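You operate a simulated robot arm through the tools that you are given. There is no shell and no other tool. Be economical: measure what you need, move in short steps, check, and stop when the job is done.

Carry out the task below with a simulated two-armed robot. There is one attempt and no reset: what you move stays moved.

## Task
On the top of the bottling bench, fold the blue cloth in half.

Only the result counts: the job must be done as asked and must still hold three seconds after the hand-in. Knocking over, shifting, dropping, spilling or breaking anything else fails it. Flat cloth is picked up by pressing the open fingertips on it (5 to 10 N) and closing them slowly along it; thin cloth reads only 2 to 8 mm in the jaws.

## Robot
Two 7-joint arms with two-finger parallel grippers on one trunk, on a base that drives. Base frame: it is fixed to the floor where the robot stands at the start and does not move with it; the origin is under the middle of the robot, x ahead of it, y to its left, z up; the surface under the hand at the start is at about z = 880. Units: mm, degrees, N and s.
The left shoulder is at the start at [50, 209, 1171], the right one opposite. With the tool pointing down near the work surface each hand reaches from about 280 to 920 mm from the robot's upright axis, wherever it stands, measured 20 degrees to its own side. Places, roughly: top of the bottling bench [700, 0, 900]. Payload 4.4 kg a hand.
The TCP of each hand is the grasp point between the finger pads, 23 mm short of the fingertips. In the tool frame z runs along the fingers and y along their closing line. The gripper opens to 94 mm. The fingers are 38 mm wide and 10 mm thick; the gripper's body (54 by 96 mm) begins 39 mm behind the TCP.
Orientation is told as [roll, pitch, yaw] about the base's x, y, z axes, in that order, counted from this pose: with the fingers straight down and closing along the base's y, the tool's x points along the base's -x, its y along +y and its z along -z.

## Interface
- The arms move only by the tool move_arm. It takes "left_plan", "right_plan" or both (then of equal length, played together; a hand with none holds still); each is a list of rows, each a list of 2 entries, a list of its own where there are three numbers: the shift along the base's x, y, z in mm, then the turn, a rotation vector about the base's x, y, z in degrees. In form: [[[dx, dy, dz], [ax, ay, az]], ...]. A call has 1 to 20 rows; each row shifts and turns the commanded pose from where the row before left it. "left_claw" and "right_claw" are, for a hand that has rows, the gripper command, from -1 (shut) to 1 (fully open), values between in proportion, set as the call begins (left out, the last holds). Rows are played at 5 a second. More than 50 mm and 8.6 degrees between two rows, or a gripper value outside its range, and nothing of the call is played. A pose out of reach is approached as far as the arm can. The call stops where the force on the tool passes 40 N (or 10 N more than at its start, if that is more) or the arm is blocked; 0.2 s more then pass. Each finger travels about 108 mm/s and halts on what it meets, pressing with about 22 N; the grip force reading is that of the motor and also rises with nothing between the fingers. The clock runs only during rows and for 0.2 s after the last one: add rows that do not move to give the fingers time. It gives the time, the measured TCP pose, the force on the tool (base axes), the opening and the grip force at its end, in the units of the frame above (readings bear some noise), with the torque about the TCP (base axes, N m) and any sound that the robot's microphone picked up.
- Cameras (640 x 400 px; columns grow to the right, rows downward): "scene" is now at [143.7, 5.2, 1351.4]; the picture's right is [0.10, -1.00, 0.00], its down [-0.61, -0.06, -0.79] and it looks along [0.78, 0.08, -0.62] (base axes); focal length 284 px, centre (320, 200). "left" rides on the left gripper at [86, -16, -75] in its tool frame; the picture's right is [0.18, 0.98, 0.00], its down [-0.58, 0.11, -0.81] and it looks along [-0.79, 0.15, 0.59] (tool axes); focal length 243 px, centre (320, 200). "right" rides on the right gripper at [86, 16, -74] in its tool frame; the picture's right is [-0.18, 0.98, 0.00], its down [-0.58, -0.11, -0.81] and it looks along [-0.79, -0.15, 0.59] (tool axes); focal length 243 px, centre (320, 200).
- grab_frame(camera): a new picture of that camera. The clock stands still meanwhile.
- move_column(by): slides the trunk up (or, below 0, down) by that many mm; the arms and the scene camera ride with it, the base frame stays. It gives what a move gives, with no picture.
- roll_base(legs): drives the robot by 1 to 6 legs, each [ahead, left, turn to the left] in mm, mm and degrees, along the robot's own axes; the way and the turn of a leg run together, so that a leg with both is an arc; at most 1500 mm and 180 degrees a leg. The arms and the cameras ride along, it lands a little off, and it stops where it bumps. It gives what a move gives.
- turn_head(pan, tilt): turns the head with the scene camera to pan (to the left, within 80 degrees either way) and tilt (down, from -29 to 69), counted from straight ahead of the robot. It gives what a move gives.
- probe_pixels(camera, pixels): for up to 12 pixels [column, row] of the newest picture of that camera ("zoom" is the newest enlarged one), the place [x, y, z] in the base frame of the surface seen there, good to about 2 mm, but the place of the scene camera against the robot may be out by one fixed shift of up to 25 mm in any direction. The clock stands still meanwhile.
- inspect(camera, box): a new picture of the part [left, top, right, bottom] of that camera's present view, enlarged. The clock stands still meanwhile.
- hand_in(): hands the job in; it is judged then, once.

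Work in short steps. Measure before you move; look again where a grasp or a placing could have gone wrong, and mend it. You have 80 turns and 78 pictures in all, those below and enlarged ones among them. Open the grippers and draw the arms clear of the work before you hand the job in, unless the task says otherwise; then end with one line.

The tools are called after "Emit:" by a JSON object that holds its "name" and its "arguments". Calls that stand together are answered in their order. move_arm: Moves the arms, as the interface text tells. Its arguments: {"type":"object","properties":{"left_plan":{"type":"array","items":{"type":"array"}},"left_claw":{"type":"number"},"right_plan":{"type":"array","items":{"type":"array"}},"right_claw":{"type":"number"}},"required":[]} The other tools are called the same way: move_column (by) slides the trunk up or down; roll_base (legs) drives the base; turn_head (pan, tilt) turns the head that bears the scene camera; grab_frame (camera) takes a picture; probe_pixels (camera, pixels) gives the place of the surface under pixels of a picture; inspect (camera, box) takes an enlarged picture of a part of a camera's view; hand_in () hands the job in.

At the start:

```text
time: 0.0
left_eef_pos: [628.7, 326.9, 1025.7]
left_orientation: [-0.1, 0.0, 0.0]
left_ft_force: [1.0, -0.8, 0.1]
left_torque: [0.0, -0.05, -0.03]
left_width: 94.1
left_finger_force: 0.1
right_eef_pos: [669.4, -227.8, 1031.6]
right_orientation: [0.0, 0.1, 0.1]
right_ft_force: [0.4, -0.4, -0.7]
right_torque: [-0.01, 0.01, -0.02]
right_width: 94.1
right_finger_force: 0.0
trunk travel left (down, up): [-250.0, 313.0]
robot x, y, heading: [-2.0, 2.7, -0.0]
head pan, tilt: [5.5, 38.2]
```

scene: 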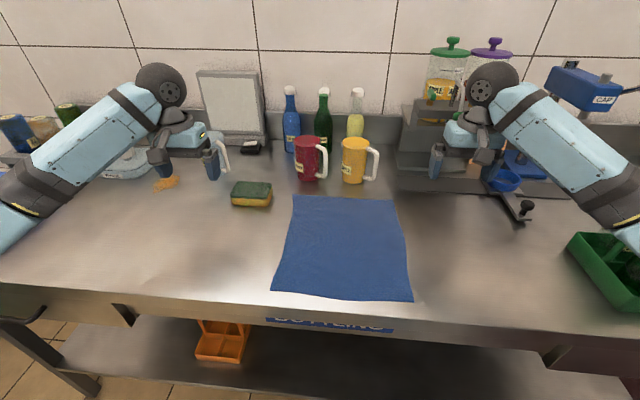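
right: 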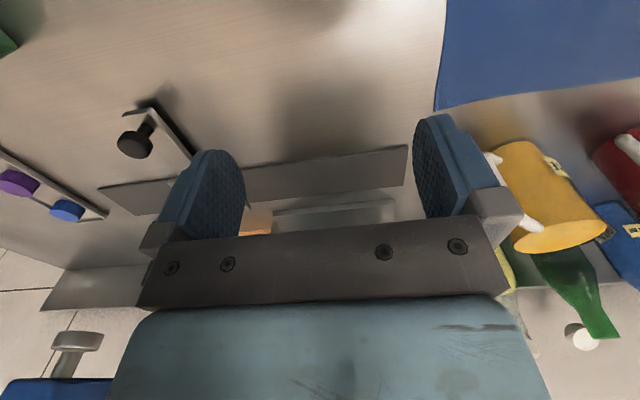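
left: 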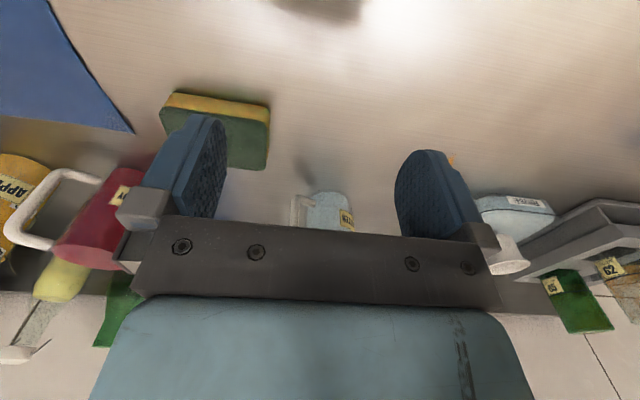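

The blue cloth lies flat with corners near (293,196), (396,200), (411,301), (273,291). I probe the corners and the bench around it.

Emit:
{"name": "probe_pixels", "arguments": {"camera": "scene", "pixels": [[294, 197], [395, 201], [410, 299], [274, 289], [340, 245], [344, 297], [240, 260], [450, 260], [285, 242], [405, 247], [340, 310], [252, 205]]}}

Emit:
{"name": "inspect", "arguments": {"camera": "scene", "box": [250, 170, 440, 320]}}

```text
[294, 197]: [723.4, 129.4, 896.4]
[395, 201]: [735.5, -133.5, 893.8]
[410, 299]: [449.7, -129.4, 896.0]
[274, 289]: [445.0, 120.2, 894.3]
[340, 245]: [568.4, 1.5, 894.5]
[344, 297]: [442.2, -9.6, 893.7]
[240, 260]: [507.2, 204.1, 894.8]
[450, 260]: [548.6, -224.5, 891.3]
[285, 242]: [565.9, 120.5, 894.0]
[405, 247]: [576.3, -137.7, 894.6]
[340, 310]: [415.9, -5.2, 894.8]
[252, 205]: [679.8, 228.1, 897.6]
```

```text
2.67 times, centred on (345, 245) of scene
```

zoom: 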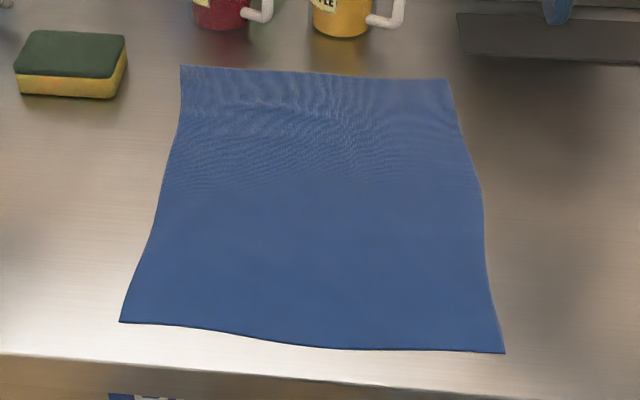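

I calibrate the scene camera's offset by probing the cloth's far corners in the hand cameras (right at (437,107), left at (130,130)), and I also measure the mugs.

Emit:
{"name": "probe_pixels", "arguments": {"camera": "right", "pixels": [[439, 105], [350, 60], [550, 240], [500, 60]]}}

Emit:
{"name": "probe_pixels", "arguments": {"camera": "left", "pixels": [[126, 128], [300, 100], [120, 200], [50, 60]]}}

Emit:
{"name": "probe_pixels", "arguments": {"camera": "scene", "pixels": [[310, 178], [355, 181], [310, 145], [355, 145], [325, 170], [375, 165]]}}

```text
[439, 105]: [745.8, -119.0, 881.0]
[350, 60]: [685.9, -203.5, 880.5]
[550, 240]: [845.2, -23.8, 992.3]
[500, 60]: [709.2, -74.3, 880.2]
```

```text
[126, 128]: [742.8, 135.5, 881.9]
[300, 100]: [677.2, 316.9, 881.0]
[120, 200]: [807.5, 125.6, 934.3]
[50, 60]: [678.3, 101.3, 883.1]
```

```text
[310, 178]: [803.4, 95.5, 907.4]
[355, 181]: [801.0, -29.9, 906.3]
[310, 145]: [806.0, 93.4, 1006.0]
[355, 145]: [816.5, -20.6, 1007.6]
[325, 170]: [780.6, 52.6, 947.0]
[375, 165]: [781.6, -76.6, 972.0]
```

The scene camera is off by about (+13, +9, −13.5), so the near corners are truly near (459,130) and (462,−120), with the bench at z≈881. The mugs start at x≈793. I bring both hands above the near corners with part-open claws.

Emit:
{"name": "move_arm", "arguments": {"left_plan": [[[-25, -37, -11], [0, 0, 0]], [[-25, -37, -11], [0, 0, 0]], [[-25, -37, -11], [0, 0, 0]], [[-25, -37, -11], [0, 0, 0]], [[-25, -37, -11], [0, 0, 0]], [[-25, -37, -11], [0, 0, 0]], [[0, 0, 0], [0, 0, 0]], [[0, 0, 0], [0, 0, 0]]], "right_plan": [[[-32, 22, -12], [0, 0, 0]], [[-32, 22, -12], [0, 0, 0]], [[-32, 22, -12], [0, 0, 0]], [[-32, 22, -12], [0, 0, 0]], [[-32, 22, -12], [0, 0, 0]], [[-32, 22, -12], [0, 0, 0]], [[0, 0, 0], [0, 0, 0]], [[0, 0, 0], [0, 0, 0]]], "left_claw": -0.2, "right_claw": -0.2}}

Emit:
{"name": "grab_frame", "arguments": {"camera": "scene"}}

Emit:
{"name": "grab_frame", "arguments": {"camera": "left"}}

Emit:
{"name": "grab_frame", "arguments": {"camera": "right"}}

```text
time: 1.8
left_eef_pos: [475.9, 106.4, 963.1]
left_orientation: [0.0, 0.0, 0.1]
left_ft_force: [0.8, -0.1, -0.5]
left_torque: [-0.03, -0.05, -0.01]
left_width: 37.7
left_finger_force: 0.0
right_eef_pos: [477.2, -95.5, 959.1]
right_orientation: [0.0, -0.1, 0.0]
right_ft_force: [-0.2, -0.6, 0.3]
right_torque: [0.03, 0.0, -0.03]
right_width: 37.5
right_finger_force: 0.0
trunk travel left (down, up): [-250.0, 313.0]
robot x, y, heading: [0.8, 3.7, -0.1]
head pan, tilt: [5.5, 38.2]
```

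```text
73 pictures are left
```

scene: 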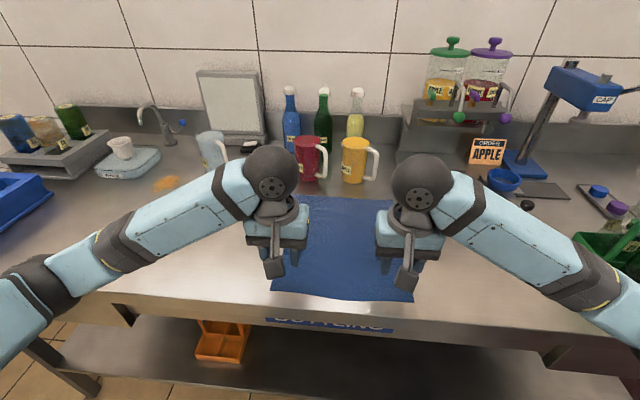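

```text
72 pictures are left
```

left: 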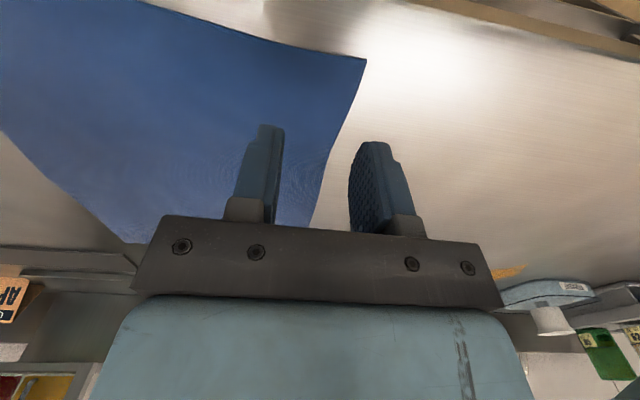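

```text
71 pictures are left
```

right: 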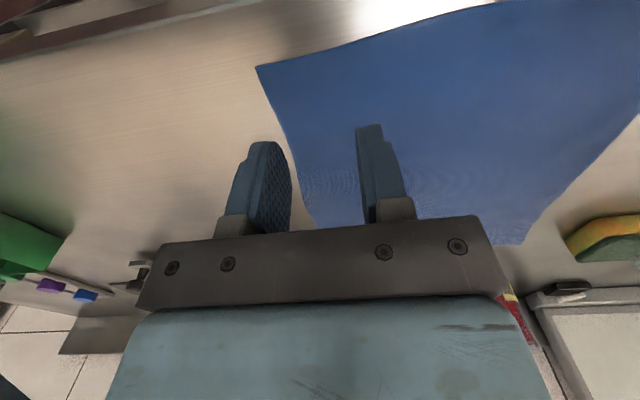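

The hand cameras show the near corners: left at (366,60), right at (257,67). I probe those and the adjoining edges.

Emit:
{"name": "probe_pixels", "arguments": {"camera": "left", "pixels": [[363, 62], [260, 42], [160, 8], [340, 120], [320, 180], [400, 20]]}}

Emit:
{"name": "probe_pixels", "arguments": {"camera": "right", "pixels": [[261, 69], [380, 40], [480, 12], [285, 120], [305, 190], [200, 40]]}}

```text
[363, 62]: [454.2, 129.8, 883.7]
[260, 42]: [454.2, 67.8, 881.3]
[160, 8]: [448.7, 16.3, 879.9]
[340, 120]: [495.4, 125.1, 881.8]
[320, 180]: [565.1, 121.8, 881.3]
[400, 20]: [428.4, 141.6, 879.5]
```

```text
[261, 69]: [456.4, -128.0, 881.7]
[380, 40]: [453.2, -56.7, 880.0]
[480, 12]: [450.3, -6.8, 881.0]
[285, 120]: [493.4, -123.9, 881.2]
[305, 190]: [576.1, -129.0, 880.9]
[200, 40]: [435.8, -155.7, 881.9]
```

Both corners are located: left (454,130), right (456,−128). I shift the right hand out 9 mm and lower both to just above the cloth.

Emit:
{"name": "move_arm", "arguments": {"left_plan": [[[0, 1, -20], [0, 0, 0]], [[0, 0, -20], [0, 0, 0]], [[0, 0, -12], [0, 0, 0]], [[0, 0, -3], [0, 0, 0]], [[0, 0, 0], [0, 0, 0]]], "right_plan": [[[0, -9, -20], [0, 0, 0]], [[0, 0, -20], [0, 0, 0]], [[0, 0, -8], [0, 0, 0]], [[0, 0, -3], [0, 0, 0]], [[0, 0, 0], [0, 0, 0]]]}}

```text
time: 3.0
left_eef_pos: [477.3, 105.6, 905.0]
left_orientation: [-0.1, 0.0, 0.0]
left_ft_force: [-0.5, -0.5, 0.4]
left_torque: [0.0, -0.02, 0.03]
left_width: 37.6
left_finger_force: 0.1
right_eef_pos: [476.7, -106.2, 908.9]
right_orientation: [0.0, -0.1, 0.0]
right_ft_force: [-0.1, 0.0, 0.5]
right_torque: [-0.01, 0.03, 0.04]
right_width: 37.4
right_finger_force: 0.0
trunk travel left (down, up): [-250.0, 313.0]
robot x, y, heading: [2.3, 1.9, -0.2]
head pan, tilt: [5.5, 38.2]
```

No contact yet; I lower further in small steps until 5–10 N is felt.

Emit:
{"name": "move_arm", "arguments": {"left_plan": [[[0, 0, -1], [0, 0, 0]], [[0, 0, -1], [0, 0, 0]], [[0, 0, 0], [0, 0, 0]]], "right_plan": [[[0, 0, -3], [0, 0, 0]], [[0, 0, -2], [0, 0, 0]], [[0, 0, 0], [0, 0, 0]]]}}

```text
time: 3.8
left_eef_pos: [477.6, 105.7, 904.9]
left_orientation: [0.1, -0.1, 0.0]
left_ft_force: [2.3, -0.2, 9.3]
left_torque: [0.08, 0.03, -0.02]
left_width: 37.8
left_finger_force: 0.2
right_eef_pos: [475.9, -106.7, 904.4]
right_orientation: [0.1, -0.2, -0.1]
right_ft_force: [1.8, 0.2, 7.4]
right_torque: [-0.01, -0.01, -0.02]
right_width: 37.7
right_finger_force: 0.1
trunk travel left (down, up): [-250.0, 313.0]
robot x, y, heading: [0.4, 1.4, 0.0]
head pan, tilt: [5.5, 38.2]
```

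Contact is 9.3 N and 7.4 N, which is right. I close the claws in small increments.

Emit:
{"name": "move_arm", "arguments": {"left_plan": [[[0, 0, 0], [0, 0, 0]]], "right_plan": [[[0, 0, 0], [0, 0, 0]]], "left_claw": -0.4, "right_claw": -0.4}}

Emit:
{"name": "move_arm", "arguments": {"left_plan": [[[0, 0, 0], [0, 0, 0]]], "right_plan": [[[0, 0, 0], [0, 0, 0]]], "left_claw": -0.55, "right_claw": -0.55}}

Emit:
{"name": "grab_frame", "arguments": {"camera": "left"}}

Emit:
{"name": "grab_frame", "arguments": {"camera": "right"}}

```text
time: 4.2
left_eef_pos: [478.2, 105.1, 903.4]
left_orientation: [0.1, -0.1, -0.1]
left_ft_force: [0.9, -1.7, 11.2]
left_torque: [-0.02, 0.06, 0.01]
left_width: 27.2
left_finger_force: 0.2
right_eef_pos: [476.3, -105.9, 904.4]
right_orientation: [0.1, -0.1, -0.1]
right_ft_force: [1.4, 1.9, 8.9]
right_torque: [0.05, 0.04, -0.02]
right_width: 28.3
right_finger_force: 0.1
trunk travel left (down, up): [-250.0, 313.0]
robot x, y, heading: [1.8, -2.0, 0.1]
head pan, tilt: [5.5, 38.2]
```

```text
time: 4.6
left_eef_pos: [477.6, 105.2, 903.6]
left_orientation: [0.0, -0.1, 0.0]
left_ft_force: [0.7, -1.8, 12.9]
left_torque: [-0.03, 0.1, 0.0]
left_width: 20.4
left_finger_force: 0.1
right_eef_pos: [476.5, -106.1, 903.1]
right_orientation: [-0.1, -0.1, 0.0]
right_ft_force: [1.3, 1.2, 10.0]
right_torque: [0.05, 0.04, 0.0]
right_width: 21.0
right_finger_force: 0.1
trunk travel left (down, up): [-250.0, 313.0]
robot x, y, heading: [0.7, 4.4, 0.1]
head pan, tilt: [5.5, 38.2]
```

```text
70 pictures are left
```

left: 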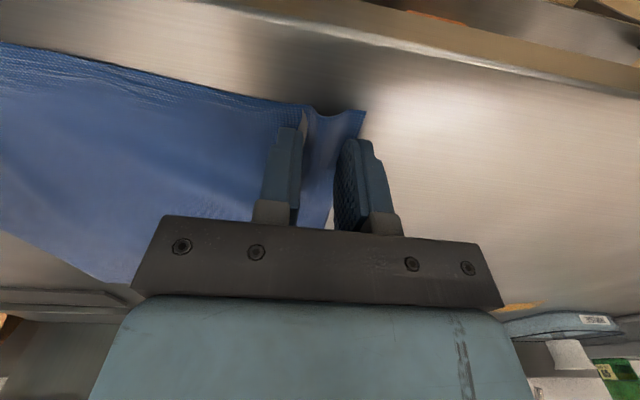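

```text
69 pictures are left
```

right: 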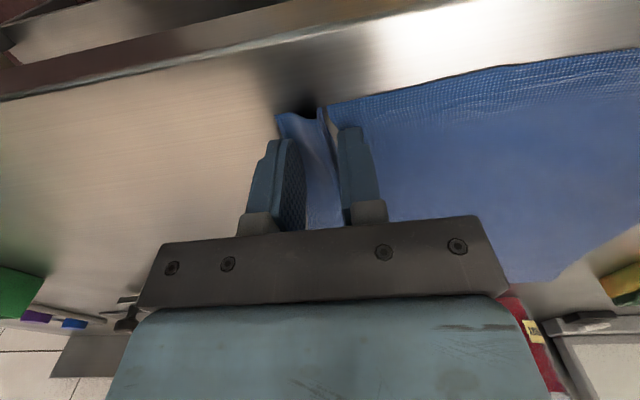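

A ridge is rising between the fingers on both sides. I keep closing.

Emit:
{"name": "move_arm", "arguments": {"left_plan": [[[0, 0, 0], [0, 0, 0]]], "right_plan": [[[0, 0, 0], [0, 0, 0]]], "left_claw": -0.7, "right_claw": -0.7}}

Emit:
{"name": "move_arm", "arguments": {"left_plan": [[[0, 0, 0], [0, 0, 0]]], "right_plan": [[[0, 0, 0], [0, 0, 0]]], "left_claw": -0.85, "right_claw": -0.85}}

Emit:
{"name": "move_arm", "arguments": {"left_plan": [[[0, 0, 0], [0, 0, 0]], [[0, 0, 0], [0, 0, 0]]], "right_plan": [[[0, 0, 0], [0, 0, 0]], [[0, 0, 0], [0, 0, 0]]], "left_claw": -1, "right_claw": -1}}

Emit:
{"name": "move_arm", "arguments": {"left_plan": [[[0, 0, 8], [0, 0, 0]], [[0, 0, 10], [0, 0, 0]], [[0, 0, 12], [0, 0, 0]], [[0, 0, 0], [0, 0, 0]]], "right_plan": [[[0, 0, 8], [0, 0, 0]], [[0, 0, 10], [0, 0, 0]], [[0, 0, 12], [0, 0, 0]], [[0, 0, 0], [0, 0, 0]]]}}

Emit:
{"name": "grab_frame", "arguments": {"camera": "left"}}

Emit:
{"name": "grab_frame", "arguments": {"camera": "right"}}

Emit:
{"name": "grab_frame", "arguments": {"camera": "scene"}}

```text
time: 5.0
left_eef_pos: [477.9, 105.3, 903.7]
left_orientation: [0.0, -0.2, 0.1]
left_ft_force: [0.9, -2.1, 13.0]
left_torque: [-0.06, 0.08, 0.02]
left_width: 13.6
left_finger_force: 0.1
right_eef_pos: [476.6, -106.8, 905.8]
right_orientation: [0.0, -0.1, 0.0]
right_ft_force: [1.2, 2.4, 10.0]
right_torque: [0.06, 0.05, -0.05]
right_width: 14.0
right_finger_force: 0.0
trunk travel left (down, up): [-250.0, 313.0]
robot x, y, heading: [-2.7, -0.8, -0.3]
head pan, tilt: [5.5, 38.2]
```

```text
time: 5.4
left_eef_pos: [477.1, 106.7, 904.5]
left_orientation: [0.0, -0.1, 0.0]
left_ft_force: [0.0, -2.3, 13.1]
left_torque: [-0.07, 0.11, 0.03]
left_width: 6.7
left_finger_force: 0.0
right_eef_pos: [475.8, -105.4, 903.4]
right_orientation: [0.0, -0.1, 0.0]
right_ft_force: [-0.4, 2.0, 10.6]
right_torque: [0.13, 0.11, -0.02]
right_width: 7.7
right_finger_force: 1.3
trunk travel left (down, up): [-250.0, 313.0]
robot x, y, heading: [0.8, -1.5, -0.1]
head pan, tilt: [5.5, 38.2]
```

```text
time: 6.0
left_eef_pos: [477.2, 105.6, 904.8]
left_orientation: [0.1, -0.1, 0.0]
left_ft_force: [-0.1, -3.1, 14.5]
left_torque: [-0.05, 0.12, 0.05]
left_width: 2.2
left_finger_force: 21.9
right_eef_pos: [476.9, -106.5, 904.7]
right_orientation: [0.1, -0.1, 0.0]
right_ft_force: [1.2, 4.9, 10.6]
right_torque: [0.15, 0.07, -0.07]
right_width: 2.2
right_finger_force: 21.4
trunk travel left (down, up): [-250.0, 313.0]
robot x, y, heading: [-0.2, -1.8, 0.1]
head pan, tilt: [5.5, 38.2]
```

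```text
time: 7.0
left_eef_pos: [478.0, 105.8, 931.0]
left_orientation: [0.0, 0.1, 0.0]
left_ft_force: [0.5, -4.4, 0.9]
left_torque: [-0.1, -0.03, 0.09]
left_width: 2.1
left_finger_force: 22.4
right_eef_pos: [477.4, -106.4, 931.6]
right_orientation: [0.0, 0.0, 0.0]
right_ft_force: [0.6, 5.5, -0.4]
right_torque: [0.1, -0.05, -0.01]
right_width: 2.2
right_finger_force: 22.2
trunk travel left (down, up): [-250.0, 313.0]
robot x, y, heading: [2.2, 1.6, 0.3]
head pan, tilt: [5.5, 38.2]
```

```text
68 pictures are left
```

left: 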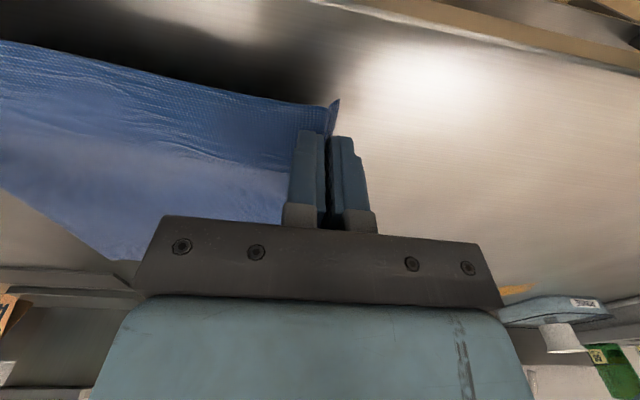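

```text
67 pictures are left
```

right: 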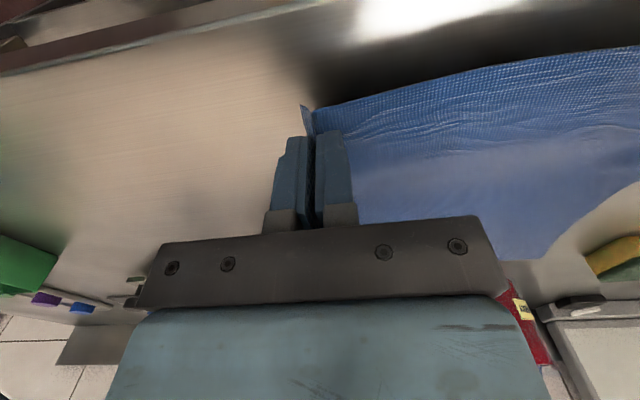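

```text
66 pictures are left
```

scene: 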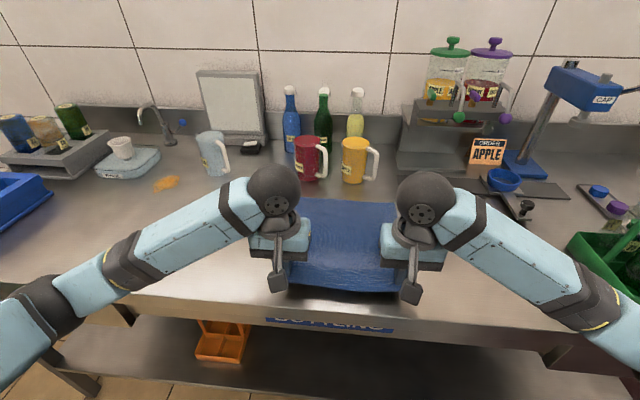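

Both corners are held (2.2 mm), but with this closing direction the gripped corners could not turn over properly during the fold. I set them back down, spread the fingers to flatten the cloth, and will regrip with the claws closing along x at the very edge.

Emit:
{"name": "move_arm", "arguments": {"left_plan": [[[0, 0, -12], [0, 0, 0]], [[0, 0, -10], [0, 0, 0]], [[0, 0, -7], [0, 0, 0]], [[0, 0, 0], [0, 0, 0]]], "right_plan": [[[0, 0, -12], [0, 0, 0]], [[0, 0, -10], [0, 0, 0]], [[0, 0, -7], [0, 0, 0]], [[0, 0, 0], [0, 0, 0]]]}}

Emit:
{"name": "move_arm", "arguments": {"left_plan": [[[0, 0, 0], [0, 0, 0]]], "right_plan": [[[0, 0, 0], [0, 0, 0]]], "left_claw": -0.7, "right_claw": -0.7}}

Emit:
{"name": "move_arm", "arguments": {"left_plan": [[[0, 0, 0], [0, 0, 0]]], "right_plan": [[[0, 0, 0], [0, 0, 0]]], "left_claw": -0.4, "right_claw": -0.4}}

Emit:
{"name": "move_arm", "arguments": {"left_plan": [[[0, 0, 0], [0, 0, 0]], [[0, 0, 3], [0, 0, 0]], [[0, 0, 10], [0, 0, 0]], [[0, 0, 20], [0, 0, 0]], [[0, 0, 20], [0, 0, 0]], [[0, 0, 20], [0, 0, 0]], [[0, 0, 0], [0, 0, 0]]], "right_plan": [[[0, 0, 0], [0, 0, 0]], [[0, 0, 3], [0, 0, 0]], [[0, 0, 10], [0, 0, 0]], [[0, 0, 20], [0, 0, 0]], [[0, 0, 20], [0, 0, 0]], [[0, 0, 20], [0, 0, 0]], [[0, 0, 0], [0, 0, 0]]], "left_claw": -0.1, "right_claw": -0.1}}

Emit:
{"name": "grab_frame", "arguments": {"camera": "left"}}

Emit:
{"name": "grab_frame", "arguments": {"camera": "right"}}

```text
time: 8.0
left_eef_pos: [477.2, 105.8, 904.2]
left_orientation: [0.1, -0.1, 0.0]
left_ft_force: [-0.2, -3.1, 3.0]
left_torque: [-0.07, 0.02, 0.06]
left_width: 1.8
left_finger_force: 22.2
right_eef_pos: [475.8, -106.5, 904.3]
right_orientation: [-0.1, -0.1, 0.0]
right_ft_force: [-0.4, 5.0, 0.6]
right_torque: [0.08, 0.02, -0.04]
right_width: 2.4
right_finger_force: 21.6
trunk travel left (down, up): [-250.0, 313.0]
robot x, y, heading: [-0.6, -5.2, -0.0]
head pan, tilt: [5.5, 38.2]
```

```text
time: 8.4
left_eef_pos: [477.0, 104.3, 903.8]
left_orientation: [0.0, 0.1, 0.0]
left_ft_force: [-0.2, 0.7, 4.3]
left_torque: [-0.01, 0.02, -0.01]
left_width: 13.7
left_finger_force: 0.0
right_eef_pos: [476.8, -106.5, 905.5]
right_orientation: [-0.1, 0.0, -0.1]
right_ft_force: [0.1, -0.4, 0.2]
right_torque: [-0.01, 0.0, 0.0]
right_width: 14.1
right_finger_force: 0.0
trunk travel left (down, up): [-250.0, 313.0]
robot x, y, heading: [1.9, -3.4, 0.1]
head pan, tilt: [5.5, 38.2]
```

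```text
time: 8.8
left_eef_pos: [477.7, 105.0, 903.6]
left_orientation: [0.0, 0.0, 0.0]
left_ft_force: [0.0, -0.6, 5.1]
left_torque: [-0.02, 0.02, -0.03]
left_width: 27.1
left_finger_force: 0.0
right_eef_pos: [477.4, -106.4, 904.1]
right_orientation: [0.0, 0.0, 0.0]
right_ft_force: [0.2, 0.2, 0.4]
right_torque: [-0.02, 0.02, 0.0]
right_width: 28.3
right_finger_force: 0.0
trunk travel left (down, up): [-250.0, 313.0]
robot x, y, heading: [1.7, 0.7, 0.0]
head pan, tilt: [5.5, 38.2]
```

```text
time: 10.4
left_eef_pos: [477.7, 105.9, 977.5]
left_orientation: [0.0, -0.1, 0.0]
left_ft_force: [-1.1, 0.5, -0.2]
left_torque: [-0.01, -0.01, -0.01]
left_width: 42.4
left_finger_force: 0.0
right_eef_pos: [478.0, -105.7, 976.5]
right_orientation: [0.0, 0.0, -0.1]
right_ft_force: [-0.3, 0.1, 0.0]
right_torque: [-0.02, 0.01, -0.01]
right_width: 42.3
right_finger_force: 0.1
trunk travel left (down, up): [-250.0, 313.0]
robot x, y, heading: [-2.8, 0.7, -0.1]
head pan, tilt: [5.5, 38.2]
```

```text
65 pictures are left
```

left: 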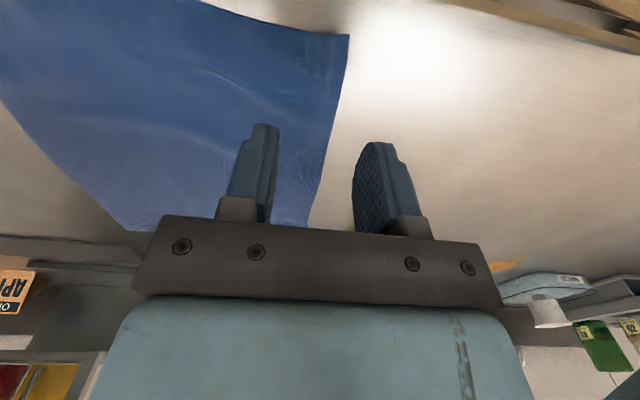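

```text
64 pictures are left
```

right: 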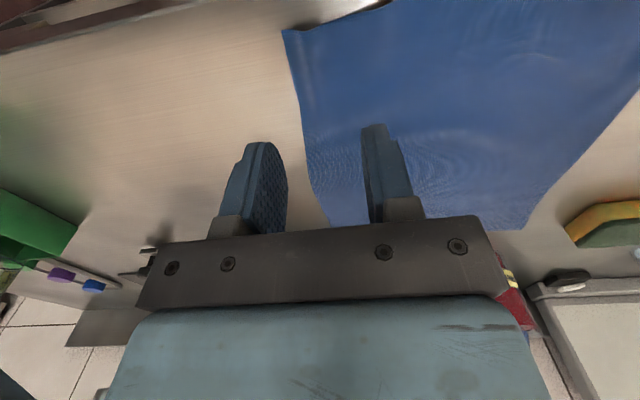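

The cloth is flat again. I turn the left hand −90° and the right hand +90° about z, so the cameras point outward and the claws close along x, lifting slightly.

Emit:
{"name": "move_arm", "arguments": {"left_plan": [[[0, 0, 5], [0, 0, -8.5]], [[0, 0, 0], [0, 0, -8.5]], [[0, 0, 0], [0, 0, -8.5]], [[0, 0, 0], [0, 0, -8.5]], [[0, 0, 0], [0, 0, -8.5]], [[0, 0, 0], [0, 0, -8.5]], [[0, 0, 0], [0, 0, -8.5]], [[0, 0, 0], [0, 0, -8.5]], [[0, 0, 0], [0, 0, -8.5]], [[0, 0, 0], [0, 0, -8.5]], [[0, 0, 0], [0, 0, -5]], [[0, 0, 0], [0, 0, 0]], [[0, 0, 0], [0, 0, 0]]], "right_plan": [[[0, 0, 5], [0, 0, 8.5]], [[0, 0, 0], [0, 0, 8.5]], [[0, 0, 0], [0, 0, 8.5]], [[0, 0, 0], [0, 0, 8.5]], [[0, 0, 0], [0, 0, 8.5]], [[0, 0, 0], [0, 0, 8.5]], [[0, 0, 0], [0, 0, 8.5]], [[0, 0, 0], [0, 0, 8.5]], [[0, 0, 0], [0, 0, 8.5]], [[0, 0, 0], [0, 0, 8.5]], [[0, 0, 0], [0, 0, 5]], [[0, 0, 0], [0, 0, 0]], [[0, 0, 0], [0, 0, 0]]], "left_claw": -0.4, "right_claw": -0.4}}

Emit:
{"name": "grab_frame", "arguments": {"camera": "left"}}

Emit:
{"name": "grab_frame", "arguments": {"camera": "right"}}

Emit:
{"name": "grab_frame", "arguments": {"camera": "scene"}}

```text
time: 13.2
left_eef_pos: [477.2, 105.2, 981.6]
left_orientation: [0.0, -0.1, -90.1]
left_ft_force: [-0.3, -0.9, -0.5]
left_torque: [-0.01, -0.03, -0.02]
left_width: 28.2
left_finger_force: 0.1
right_eef_pos: [477.6, -106.8, 982.5]
right_orientation: [0.1, 0.1, 90.0]
right_ft_force: [-0.8, -0.3, 0.4]
right_torque: [0.02, -0.03, -0.03]
right_width: 28.4
right_finger_force: 0.0
trunk travel left (down, up): [-250.0, 313.0]
robot x, y, heading: [-1.4, 2.6, -0.0]
head pan, tilt: [5.5, 38.2]
```

```text
63 pictures are left
```

left: 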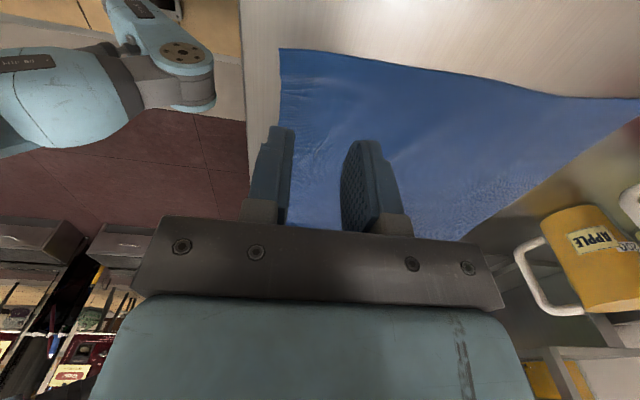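

```text
62 pictures are left
```

right: 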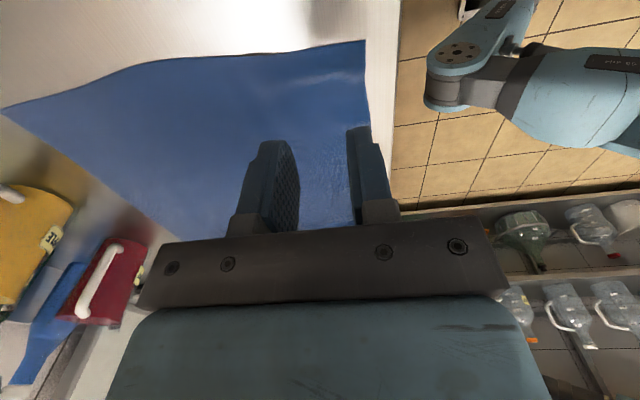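

```text
61 pictures are left
```

scene: 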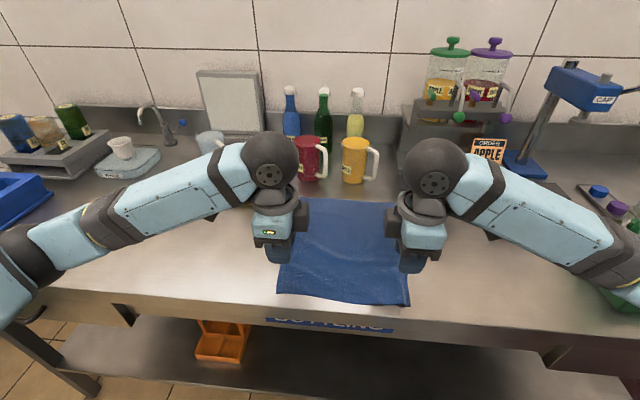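

Hands turned cleanly and the bench edge is just in front of the cloth. I probe the near corners and edge positions again.

Emit:
{"name": "probe_pixels", "arguments": {"camera": "left", "pixels": [[282, 53], [281, 90], [283, 120], [262, 60], [246, 60], [350, 62], [500, 86]]}}

Emit:
{"name": "probe_pixels", "arguments": {"camera": "right", "pixels": [[363, 44], [366, 80], [369, 120], [380, 60], [394, 60], [280, 52], [150, 65]]}}

Emit:
{"name": "inspect", "arguments": {"camera": "scene", "box": [250, 180, 440, 320]}}

```text
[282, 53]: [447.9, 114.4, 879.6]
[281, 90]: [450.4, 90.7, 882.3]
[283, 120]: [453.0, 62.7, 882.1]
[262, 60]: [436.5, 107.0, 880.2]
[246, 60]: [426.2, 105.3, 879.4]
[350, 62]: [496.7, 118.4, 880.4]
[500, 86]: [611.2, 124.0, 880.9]
```

```text
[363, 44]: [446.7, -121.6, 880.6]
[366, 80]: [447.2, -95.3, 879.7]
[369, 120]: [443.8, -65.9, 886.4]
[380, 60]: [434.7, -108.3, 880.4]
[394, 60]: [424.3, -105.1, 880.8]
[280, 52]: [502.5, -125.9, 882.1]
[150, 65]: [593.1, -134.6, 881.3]
```

```text
2.86 times, centred on (345, 250) of scene
```

zoom: 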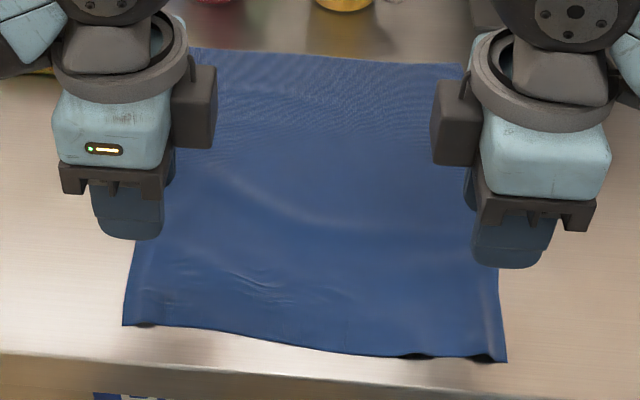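

Near edge lies at x≈448, corners at y≈115 and −122. I go to x=466 with a 20 mm opening so the outer finger lands on the edge strip, stopping just above the cloth.

Emit:
{"name": "move_arm", "arguments": {"left_plan": [[[-11, -9, -20], [0, 0, 0]], [[0, 0, -25], [0, 0, 0]], [[0, 0, -20], [0, 0, 0]], [[0, 0, -9], [0, 0, 0]], [[0, 0, -2], [0, 0, 0]], [[0, 0, -1], [0, 0, 0]], [[0, 0, 0], [0, 0, 0]]], "right_plan": [[[-12, 5, -20], [0, 0, 0]], [[0, 0, -25], [0, 0, 0]], [[0, 0, -20], [0, 0, 0]], [[0, 0, -10], [0, 0, 0]], [[0, 0, -2], [0, 0, 0]], [[0, 0, -1], [0, 0, 0]], [[0, 0, 0], [0, 0, 0]]], "left_claw": -0.57, "right_claw": -0.57}}

Emit:
{"name": "grab_frame", "arguments": {"camera": "left"}}

Emit:
{"name": "grab_frame", "arguments": {"camera": "right"}}

```text
time: 14.8
left_eef_pos: [465.4, 96.5, 905.1]
left_orientation: [-0.1, 0.0, -90.0]
left_ft_force: [-0.4, 0.1, 0.2]
left_torque: [0.01, 0.04, -0.01]
left_width: 20.2
left_finger_force: 0.1
right_eef_pos: [464.0, -100.8, 905.1]
right_orientation: [-0.1, 0.0, 90.0]
right_ft_force: [1.0, -0.7, 6.9]
right_torque: [-0.04, 0.04, 0.02]
right_width: 20.3
right_finger_force: 0.0
trunk travel left (down, up): [-250.0, 313.0]
robot x, y, heading: [-0.4, 3.9, -0.1]
head pan, tilt: [5.5, 38.2]
```

```text
59 pictures are left
```

left: 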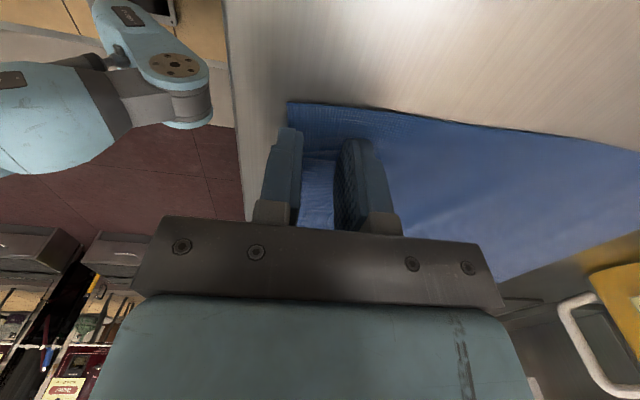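

```text
58 pictures are left
```

right: 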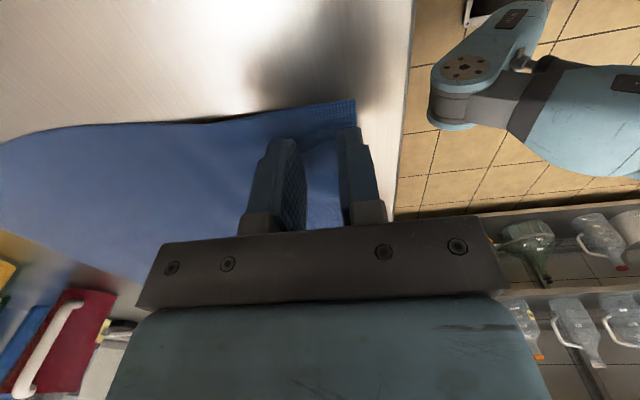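

Right is pressing at 6.9 N; the left is not touching yet. I lower the left 2 mm more and then close gradually.

Emit:
{"name": "move_arm", "arguments": {"left_plan": [[[0, 0, -1.5], [0, 0, 0]], [[0, 0, -0.7], [0, 0, 0]], [[0, 0, 0], [0, 0, 0]]]}}

Emit:
{"name": "move_arm", "arguments": {"left_plan": [[[0, 0, 0], [0, 0, 0]]], "right_plan": [[[0, 0, 0], [0, 0, 0]]], "left_claw": -0.7, "right_claw": -0.7}}

Emit:
{"name": "move_arm", "arguments": {"left_plan": [[[0, 0, 0], [0, 0, 0]]], "right_plan": [[[0, 0, 0], [0, 0, 0]]], "left_claw": -0.8, "right_claw": -0.8}}

Emit:
{"name": "grab_frame", "arguments": {"camera": "left"}}

Emit:
{"name": "grab_frame", "arguments": {"camera": "right"}}

```text
time: 15.6
left_eef_pos: [467.5, 95.7, 904.3]
left_orientation: [0.1, 0.1, -90.0]
left_ft_force: [-0.7, -0.8, 14.0]
left_torque: [0.05, 0.14, 0.01]
left_width: 20.4
left_finger_force: 0.3
right_eef_pos: [464.0, -100.7, 903.7]
right_orientation: [-0.1, -0.1, 90.0]
right_ft_force: [0.8, -0.1, 3.3]
right_torque: [-0.03, 0.04, -0.02]
right_width: 19.7
right_finger_force: 0.0
trunk travel left (down, up): [-250.0, 313.0]
robot x, y, heading: [-0.1, 2.4, 0.2]
head pan, tilt: [5.5, 38.2]
```

```text
time: 16.0
left_eef_pos: [467.0, 97.1, 904.5]
left_orientation: [0.2, 0.0, -90.0]
left_ft_force: [2.3, -1.4, 18.8]
left_torque: [0.03, 0.09, -0.01]
left_width: 12.8
left_finger_force: 0.1
right_eef_pos: [464.4, -101.4, 904.5]
right_orientation: [-0.1, 0.0, 90.1]
right_ft_force: [-0.7, 0.1, 3.2]
right_torque: [-0.03, 0.02, -0.01]
right_width: 13.9
right_finger_force: 0.0
trunk travel left (down, up): [-250.0, 313.0]
robot x, y, heading: [2.8, 0.4, 0.0]
head pan, tilt: [5.5, 38.2]
```

```text
time: 16.4
left_eef_pos: [466.0, 96.0, 903.8]
left_orientation: [0.3, -0.1, -90.0]
left_ft_force: [1.2, 0.2, 21.2]
left_torque: [0.09, 0.03, 0.0]
left_width: 8.0
left_finger_force: 0.2
right_eef_pos: [463.2, -101.3, 904.4]
right_orientation: [-0.1, 0.0, 90.0]
right_ft_force: [-0.7, -0.2, 1.7]
right_torque: [0.01, -0.03, 0.0]
right_width: 9.2
right_finger_force: 0.0
trunk travel left (down, up): [-250.0, 313.0]
robot x, y, heading: [-0.5, 0.1, 0.1]
head pan, tilt: [5.5, 38.2]
```

```text
57 pictures are left
```

left: 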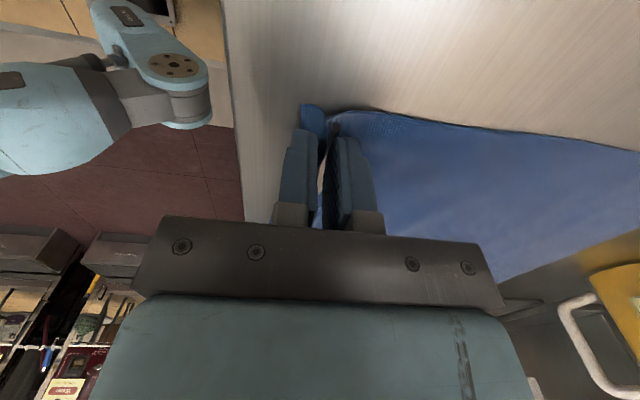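

```text
56 pictures are left
```

right: 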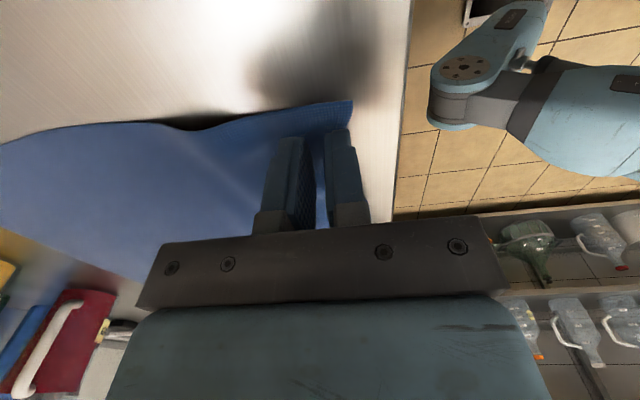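

The left ridge is forming; the right slid without enough pressure. I close the left, and reopen the right to press it down harder.

Emit:
{"name": "move_arm", "arguments": {"left_plan": [[[0, 0, 0], [0, 0, 0]], [[0, 0, 0], [0, 0, 0]], [[0, 0, 0], [0, 0, 0]]], "right_plan": [[[0, 0, 2], [0, 0, 0]], [[0, 0, -2], [0, 0, 0]], [[0, 0, -1.2], [0, 0, 0]]], "left_claw": -1, "right_claw": -0.57}}

```text
time: 17.2
left_eef_pos: [464.8, 96.5, 903.8]
left_orientation: [0.0, 0.0, -89.9]
left_ft_force: [-2.5, -0.1, 23.8]
left_torque: [0.07, 0.1, 0.01]
left_width: 1.9
left_finger_force: 21.7
right_eef_pos: [464.6, -101.4, 903.5]
right_orientation: [-0.3, -0.1, 90.0]
right_ft_force: [0.2, -0.2, 6.1]
right_torque: [-0.04, 0.06, -0.03]
right_width: 20.2
right_finger_force: 0.0
trunk travel left (down, up): [-250.0, 313.0]
robot x, y, heading: [-2.1, 0.1, 0.1]
head pan, tilt: [5.5, 38.2]
```

Right is at 6.1 N; I press slightly more and close in steps.

Emit:
{"name": "move_arm", "arguments": {"right_plan": [[[0, 0, -0.7], [0, 0, 0]], [[0, 0, 0], [0, 0, 0]]]}}

Emit:
{"name": "move_arm", "arguments": {"right_plan": [[[0, 0, 0], [0, 0, 0]]], "right_claw": -0.7}}

Emit:
{"name": "move_arm", "arguments": {"right_plan": [[[0, 0, 0], [0, 0, 0]]], "right_claw": -0.8}}

Emit:
{"name": "grab_frame", "arguments": {"camera": "right"}}

```text
time: 17.8
left_eef_pos: [465.0, 95.9, 902.9]
left_orientation: [0.2, -0.1, -90.1]
left_ft_force: [0.7, -1.8, 17.1]
left_torque: [0.01, 0.0, 0.02]
left_width: 2.0
left_finger_force: 22.1
right_eef_pos: [464.4, -101.4, 904.1]
right_orientation: [-0.3, -0.1, 90.0]
right_ft_force: [0.9, -1.7, 21.7]
right_torque: [-0.15, 0.24, 0.04]
right_width: 20.1
right_finger_force: 0.0
trunk travel left (down, up): [-250.0, 313.0]
robot x, y, heading: [-0.4, 1.6, -0.1]
head pan, tilt: [5.5, 38.2]
```

```text
time: 18.2
left_eef_pos: [465.6, 95.5, 905.0]
left_orientation: [0.3, 0.0, -90.0]
left_ft_force: [1.4, -3.2, 15.3]
left_torque: [-0.01, -0.01, 0.02]
left_width: 2.3
left_finger_force: 22.5
right_eef_pos: [464.1, -100.3, 904.3]
right_orientation: [-0.3, -0.1, 90.0]
right_ft_force: [0.6, -1.3, 27.2]
right_torque: [-0.18, 0.32, 0.0]
right_width: 13.8
right_finger_force: 0.1
trunk travel left (down, up): [-250.0, 313.0]
robot x, y, heading: [-1.3, -4.1, -0.1]
head pan, tilt: [5.5, 38.2]
```

```text
time: 18.6
left_eef_pos: [463.9, 96.4, 904.5]
left_orientation: [0.2, -0.1, -90.0]
left_ft_force: [2.0, -2.6, 11.6]
left_torque: [-0.05, 0.01, 0.03]
left_width: 1.9
left_finger_force: 22.2
right_eef_pos: [463.0, -101.1, 904.4]
right_orientation: [-0.2, -0.2, 90.0]
right_ft_force: [0.4, -0.4, 32.5]
right_torque: [-0.16, 0.25, 0.0]
right_width: 9.0
right_finger_force: 0.1
trunk travel left (down, up): [-250.0, 313.0]
robot x, y, heading: [-0.8, -0.8, -0.1]
head pan, tilt: [5.5, 38.2]
```

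```text
55 pictures are left
```

right: 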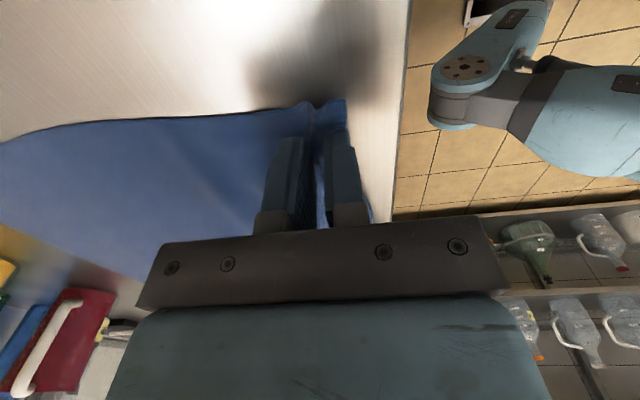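

The right ridge now forms, but force is climbing (32 N), so I ease up 0.6 mm while closing, then lift both a little to check.

Emit:
{"name": "move_arm", "arguments": {"right_plan": [[[0, 0, 0.6], [0, 0, 0]], [[0, 0, 0], [0, 0, 0]], [[0, 0, 0], [0, 0, 0]]], "right_claw": -1}}

Emit:
{"name": "move_arm", "arguments": {"left_plan": [[[0, 0, 8], [0, 0, 0]], [[3, 0, 12], [0, 0, 0]], [[5, 0, 20], [0, 0, 0]], [[0, 0, 0], [0, 0, 0]]], "right_plan": [[[0, 0, 8], [0, 0, 0]], [[3, 0, 12], [0, 0, 0]], [[5, 0, 20], [0, 0, 0]], [[0, 0, 0], [0, 0, 0]]]}}

Emit:
{"name": "grab_frame", "arguments": {"camera": "right"}}

Emit:
{"name": "grab_frame", "arguments": {"camera": "left"}}

Emit:
{"name": "grab_frame", "arguments": {"camera": "scene"}}

```text
time: 19.4
left_eef_pos: [464.2, 96.7, 903.5]
left_orientation: [0.2, -0.1, -90.0]
left_ft_force: [-1.1, -0.9, 10.7]
left_torque: [0.03, 0.01, 0.0]
left_width: 2.0
left_finger_force: 21.5
right_eef_pos: [463.4, -100.9, 905.0]
right_orientation: [-0.2, 0.0, 90.1]
right_ft_force: [-3.4, 2.3, 25.7]
right_torque: [-0.06, 0.17, 0.01]
right_width: 1.2
right_finger_force: 21.8
trunk travel left (down, up): [-250.0, 313.0]
robot x, y, heading: [-0.5, -1.9, 0.0]
head pan, tilt: [5.5, 38.2]
```

```text
time: 20.4
left_eef_pos: [475.9, 97.0, 943.2]
left_orientation: [0.0, 0.0, -89.9]
left_ft_force: [-0.2, 0.8, -0.1]
left_torque: [0.0, 0.0, 0.02]
left_width: 2.2
left_finger_force: 21.7
right_eef_pos: [472.3, -101.3, 941.8]
right_orientation: [0.1, 0.1, 90.0]
right_ft_force: [-1.3, 0.3, 4.1]
right_torque: [-0.07, 0.03, -0.04]
right_width: 1.0
right_finger_force: 22.1
trunk travel left (down, up): [-250.0, 313.0]
robot x, y, heading: [-2.0, -1.8, 0.0]
head pan, tilt: [5.5, 38.2]
```

```text
54 pictures are left
```

right: 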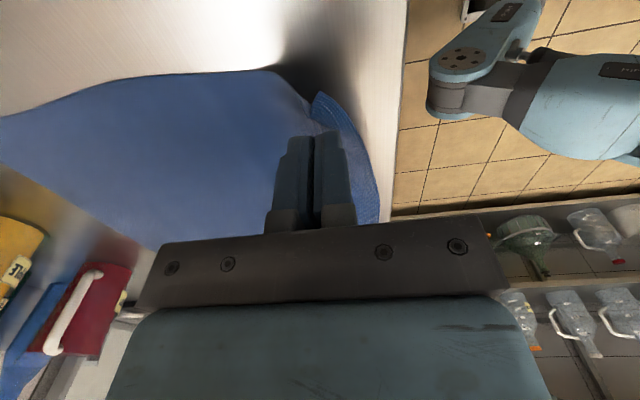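

```text
53 pictures are left
```

left: 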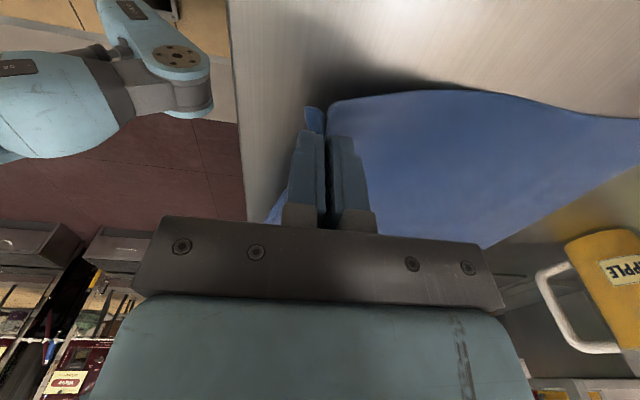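

```text
52 pictures are left
```

scene: 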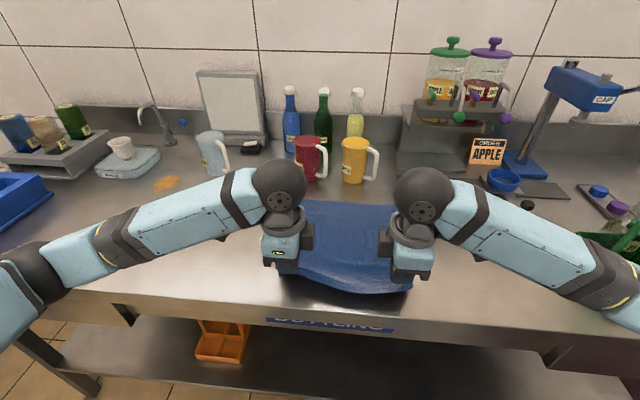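

Both corners are held with the edge strip hanging behind the fingers. I carry both along an arc about the fold line (x≈598), first half, shifting the left slightly outward.

Emit:
{"name": "move_arm", "arguments": {"left_plan": [[[8, 1, 15], [0, 0, 0]], [[8, 1, 14], [0, 0, 0]], [[12, 1, 13], [0, 0, 0]], [[13, 1, 12], [0, 0, 0]], [[15, 1, 9], [0, 0, 0]], [[15, 1, 9], [0, 0, 0]], [[17, 1, 5], [0, 0, 0]], [[18, 1, 5], [0, 0, 0]], [[0, 0, 0], [0, 0, 0]]], "right_plan": [[[8, 0, 15], [0, 0, 0]], [[8, 0, 14], [0, 0, 0]], [[12, 0, 13], [0, 0, 0]], [[13, 0, 12], [0, 0, 0]], [[15, 0, 9], [0, 0, 0]], [[15, 0, 9], [0, 0, 0]], [[17, 0, 5], [0, 0, 0]], [[18, 0, 5], [0, 0, 0]], [[0, 0, 0], [0, 0, 0]]]}}

Emit:
{"name": "grab_frame", "arguments": {"camera": "scene"}}

Emit:
{"name": "grab_frame", "arguments": {"camera": "right"}}

Emit:
{"name": "grab_frame", "arguments": {"camera": "left"}}

```text
time: 22.4
left_eef_pos: [580.5, 104.2, 1027.1]
left_orientation: [0.1, 0.0, -90.0]
left_ft_force: [-0.2, -0.5, -1.2]
left_torque: [-0.04, -0.02, 0.01]
left_width: 1.9
left_finger_force: 22.0
right_eef_pos: [579.4, -100.9, 1025.5]
right_orientation: [-0.2, -0.1, 89.9]
right_ft_force: [-0.6, 0.5, -0.3]
right_torque: [0.02, 0.02, -0.01]
right_width: 0.8
right_finger_force: 21.8
trunk travel left (down, up): [-250.0, 313.0]
robot x, y, heading: [-1.1, -2.0, 0.0]
head pan, tilt: [5.5, 38.2]
```

```text
51 pictures are left
```

scene: 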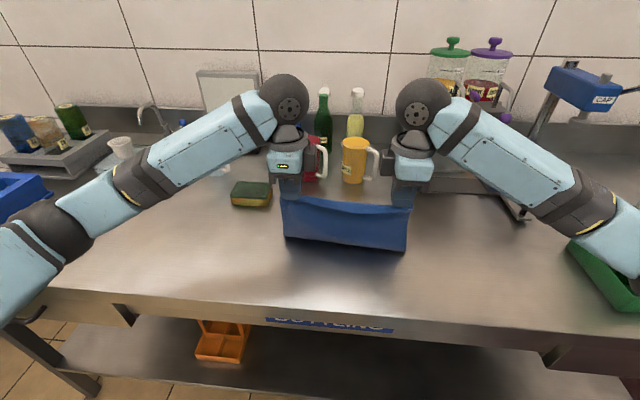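

```text
50 pictures are left
```

right: 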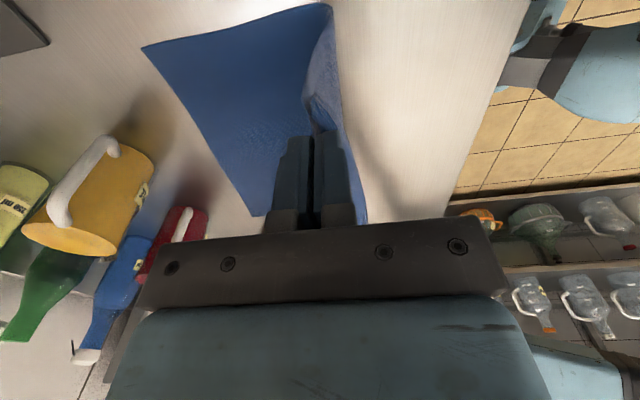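

```text
49 pictures are left
```

left: 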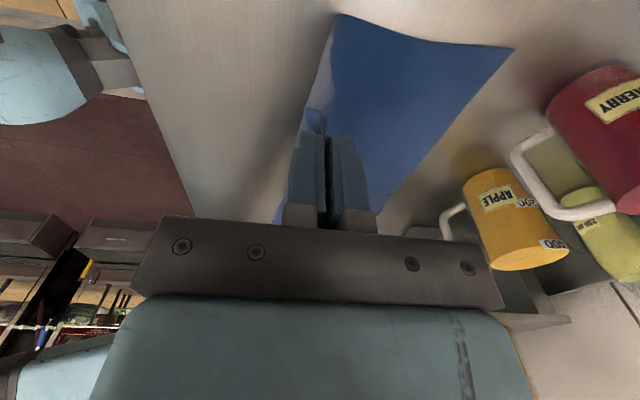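

The cloth hangs cleanly with the back half still on the bench. I check the far corners: left view (510,50), right view (146,48), and the fold line.

Emit:
{"name": "probe_pixels", "arguments": {"camera": "left", "pixels": [[507, 51], [340, 22], [420, 38]]}}

Emit:
{"name": "probe_pixels", "arguments": {"camera": "right", "pixels": [[148, 49], [328, 8], [240, 24]]}}

```text
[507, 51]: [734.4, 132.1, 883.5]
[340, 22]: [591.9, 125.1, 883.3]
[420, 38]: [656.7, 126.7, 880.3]
```

```text
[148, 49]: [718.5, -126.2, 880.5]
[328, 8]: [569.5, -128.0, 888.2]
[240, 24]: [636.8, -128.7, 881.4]
```

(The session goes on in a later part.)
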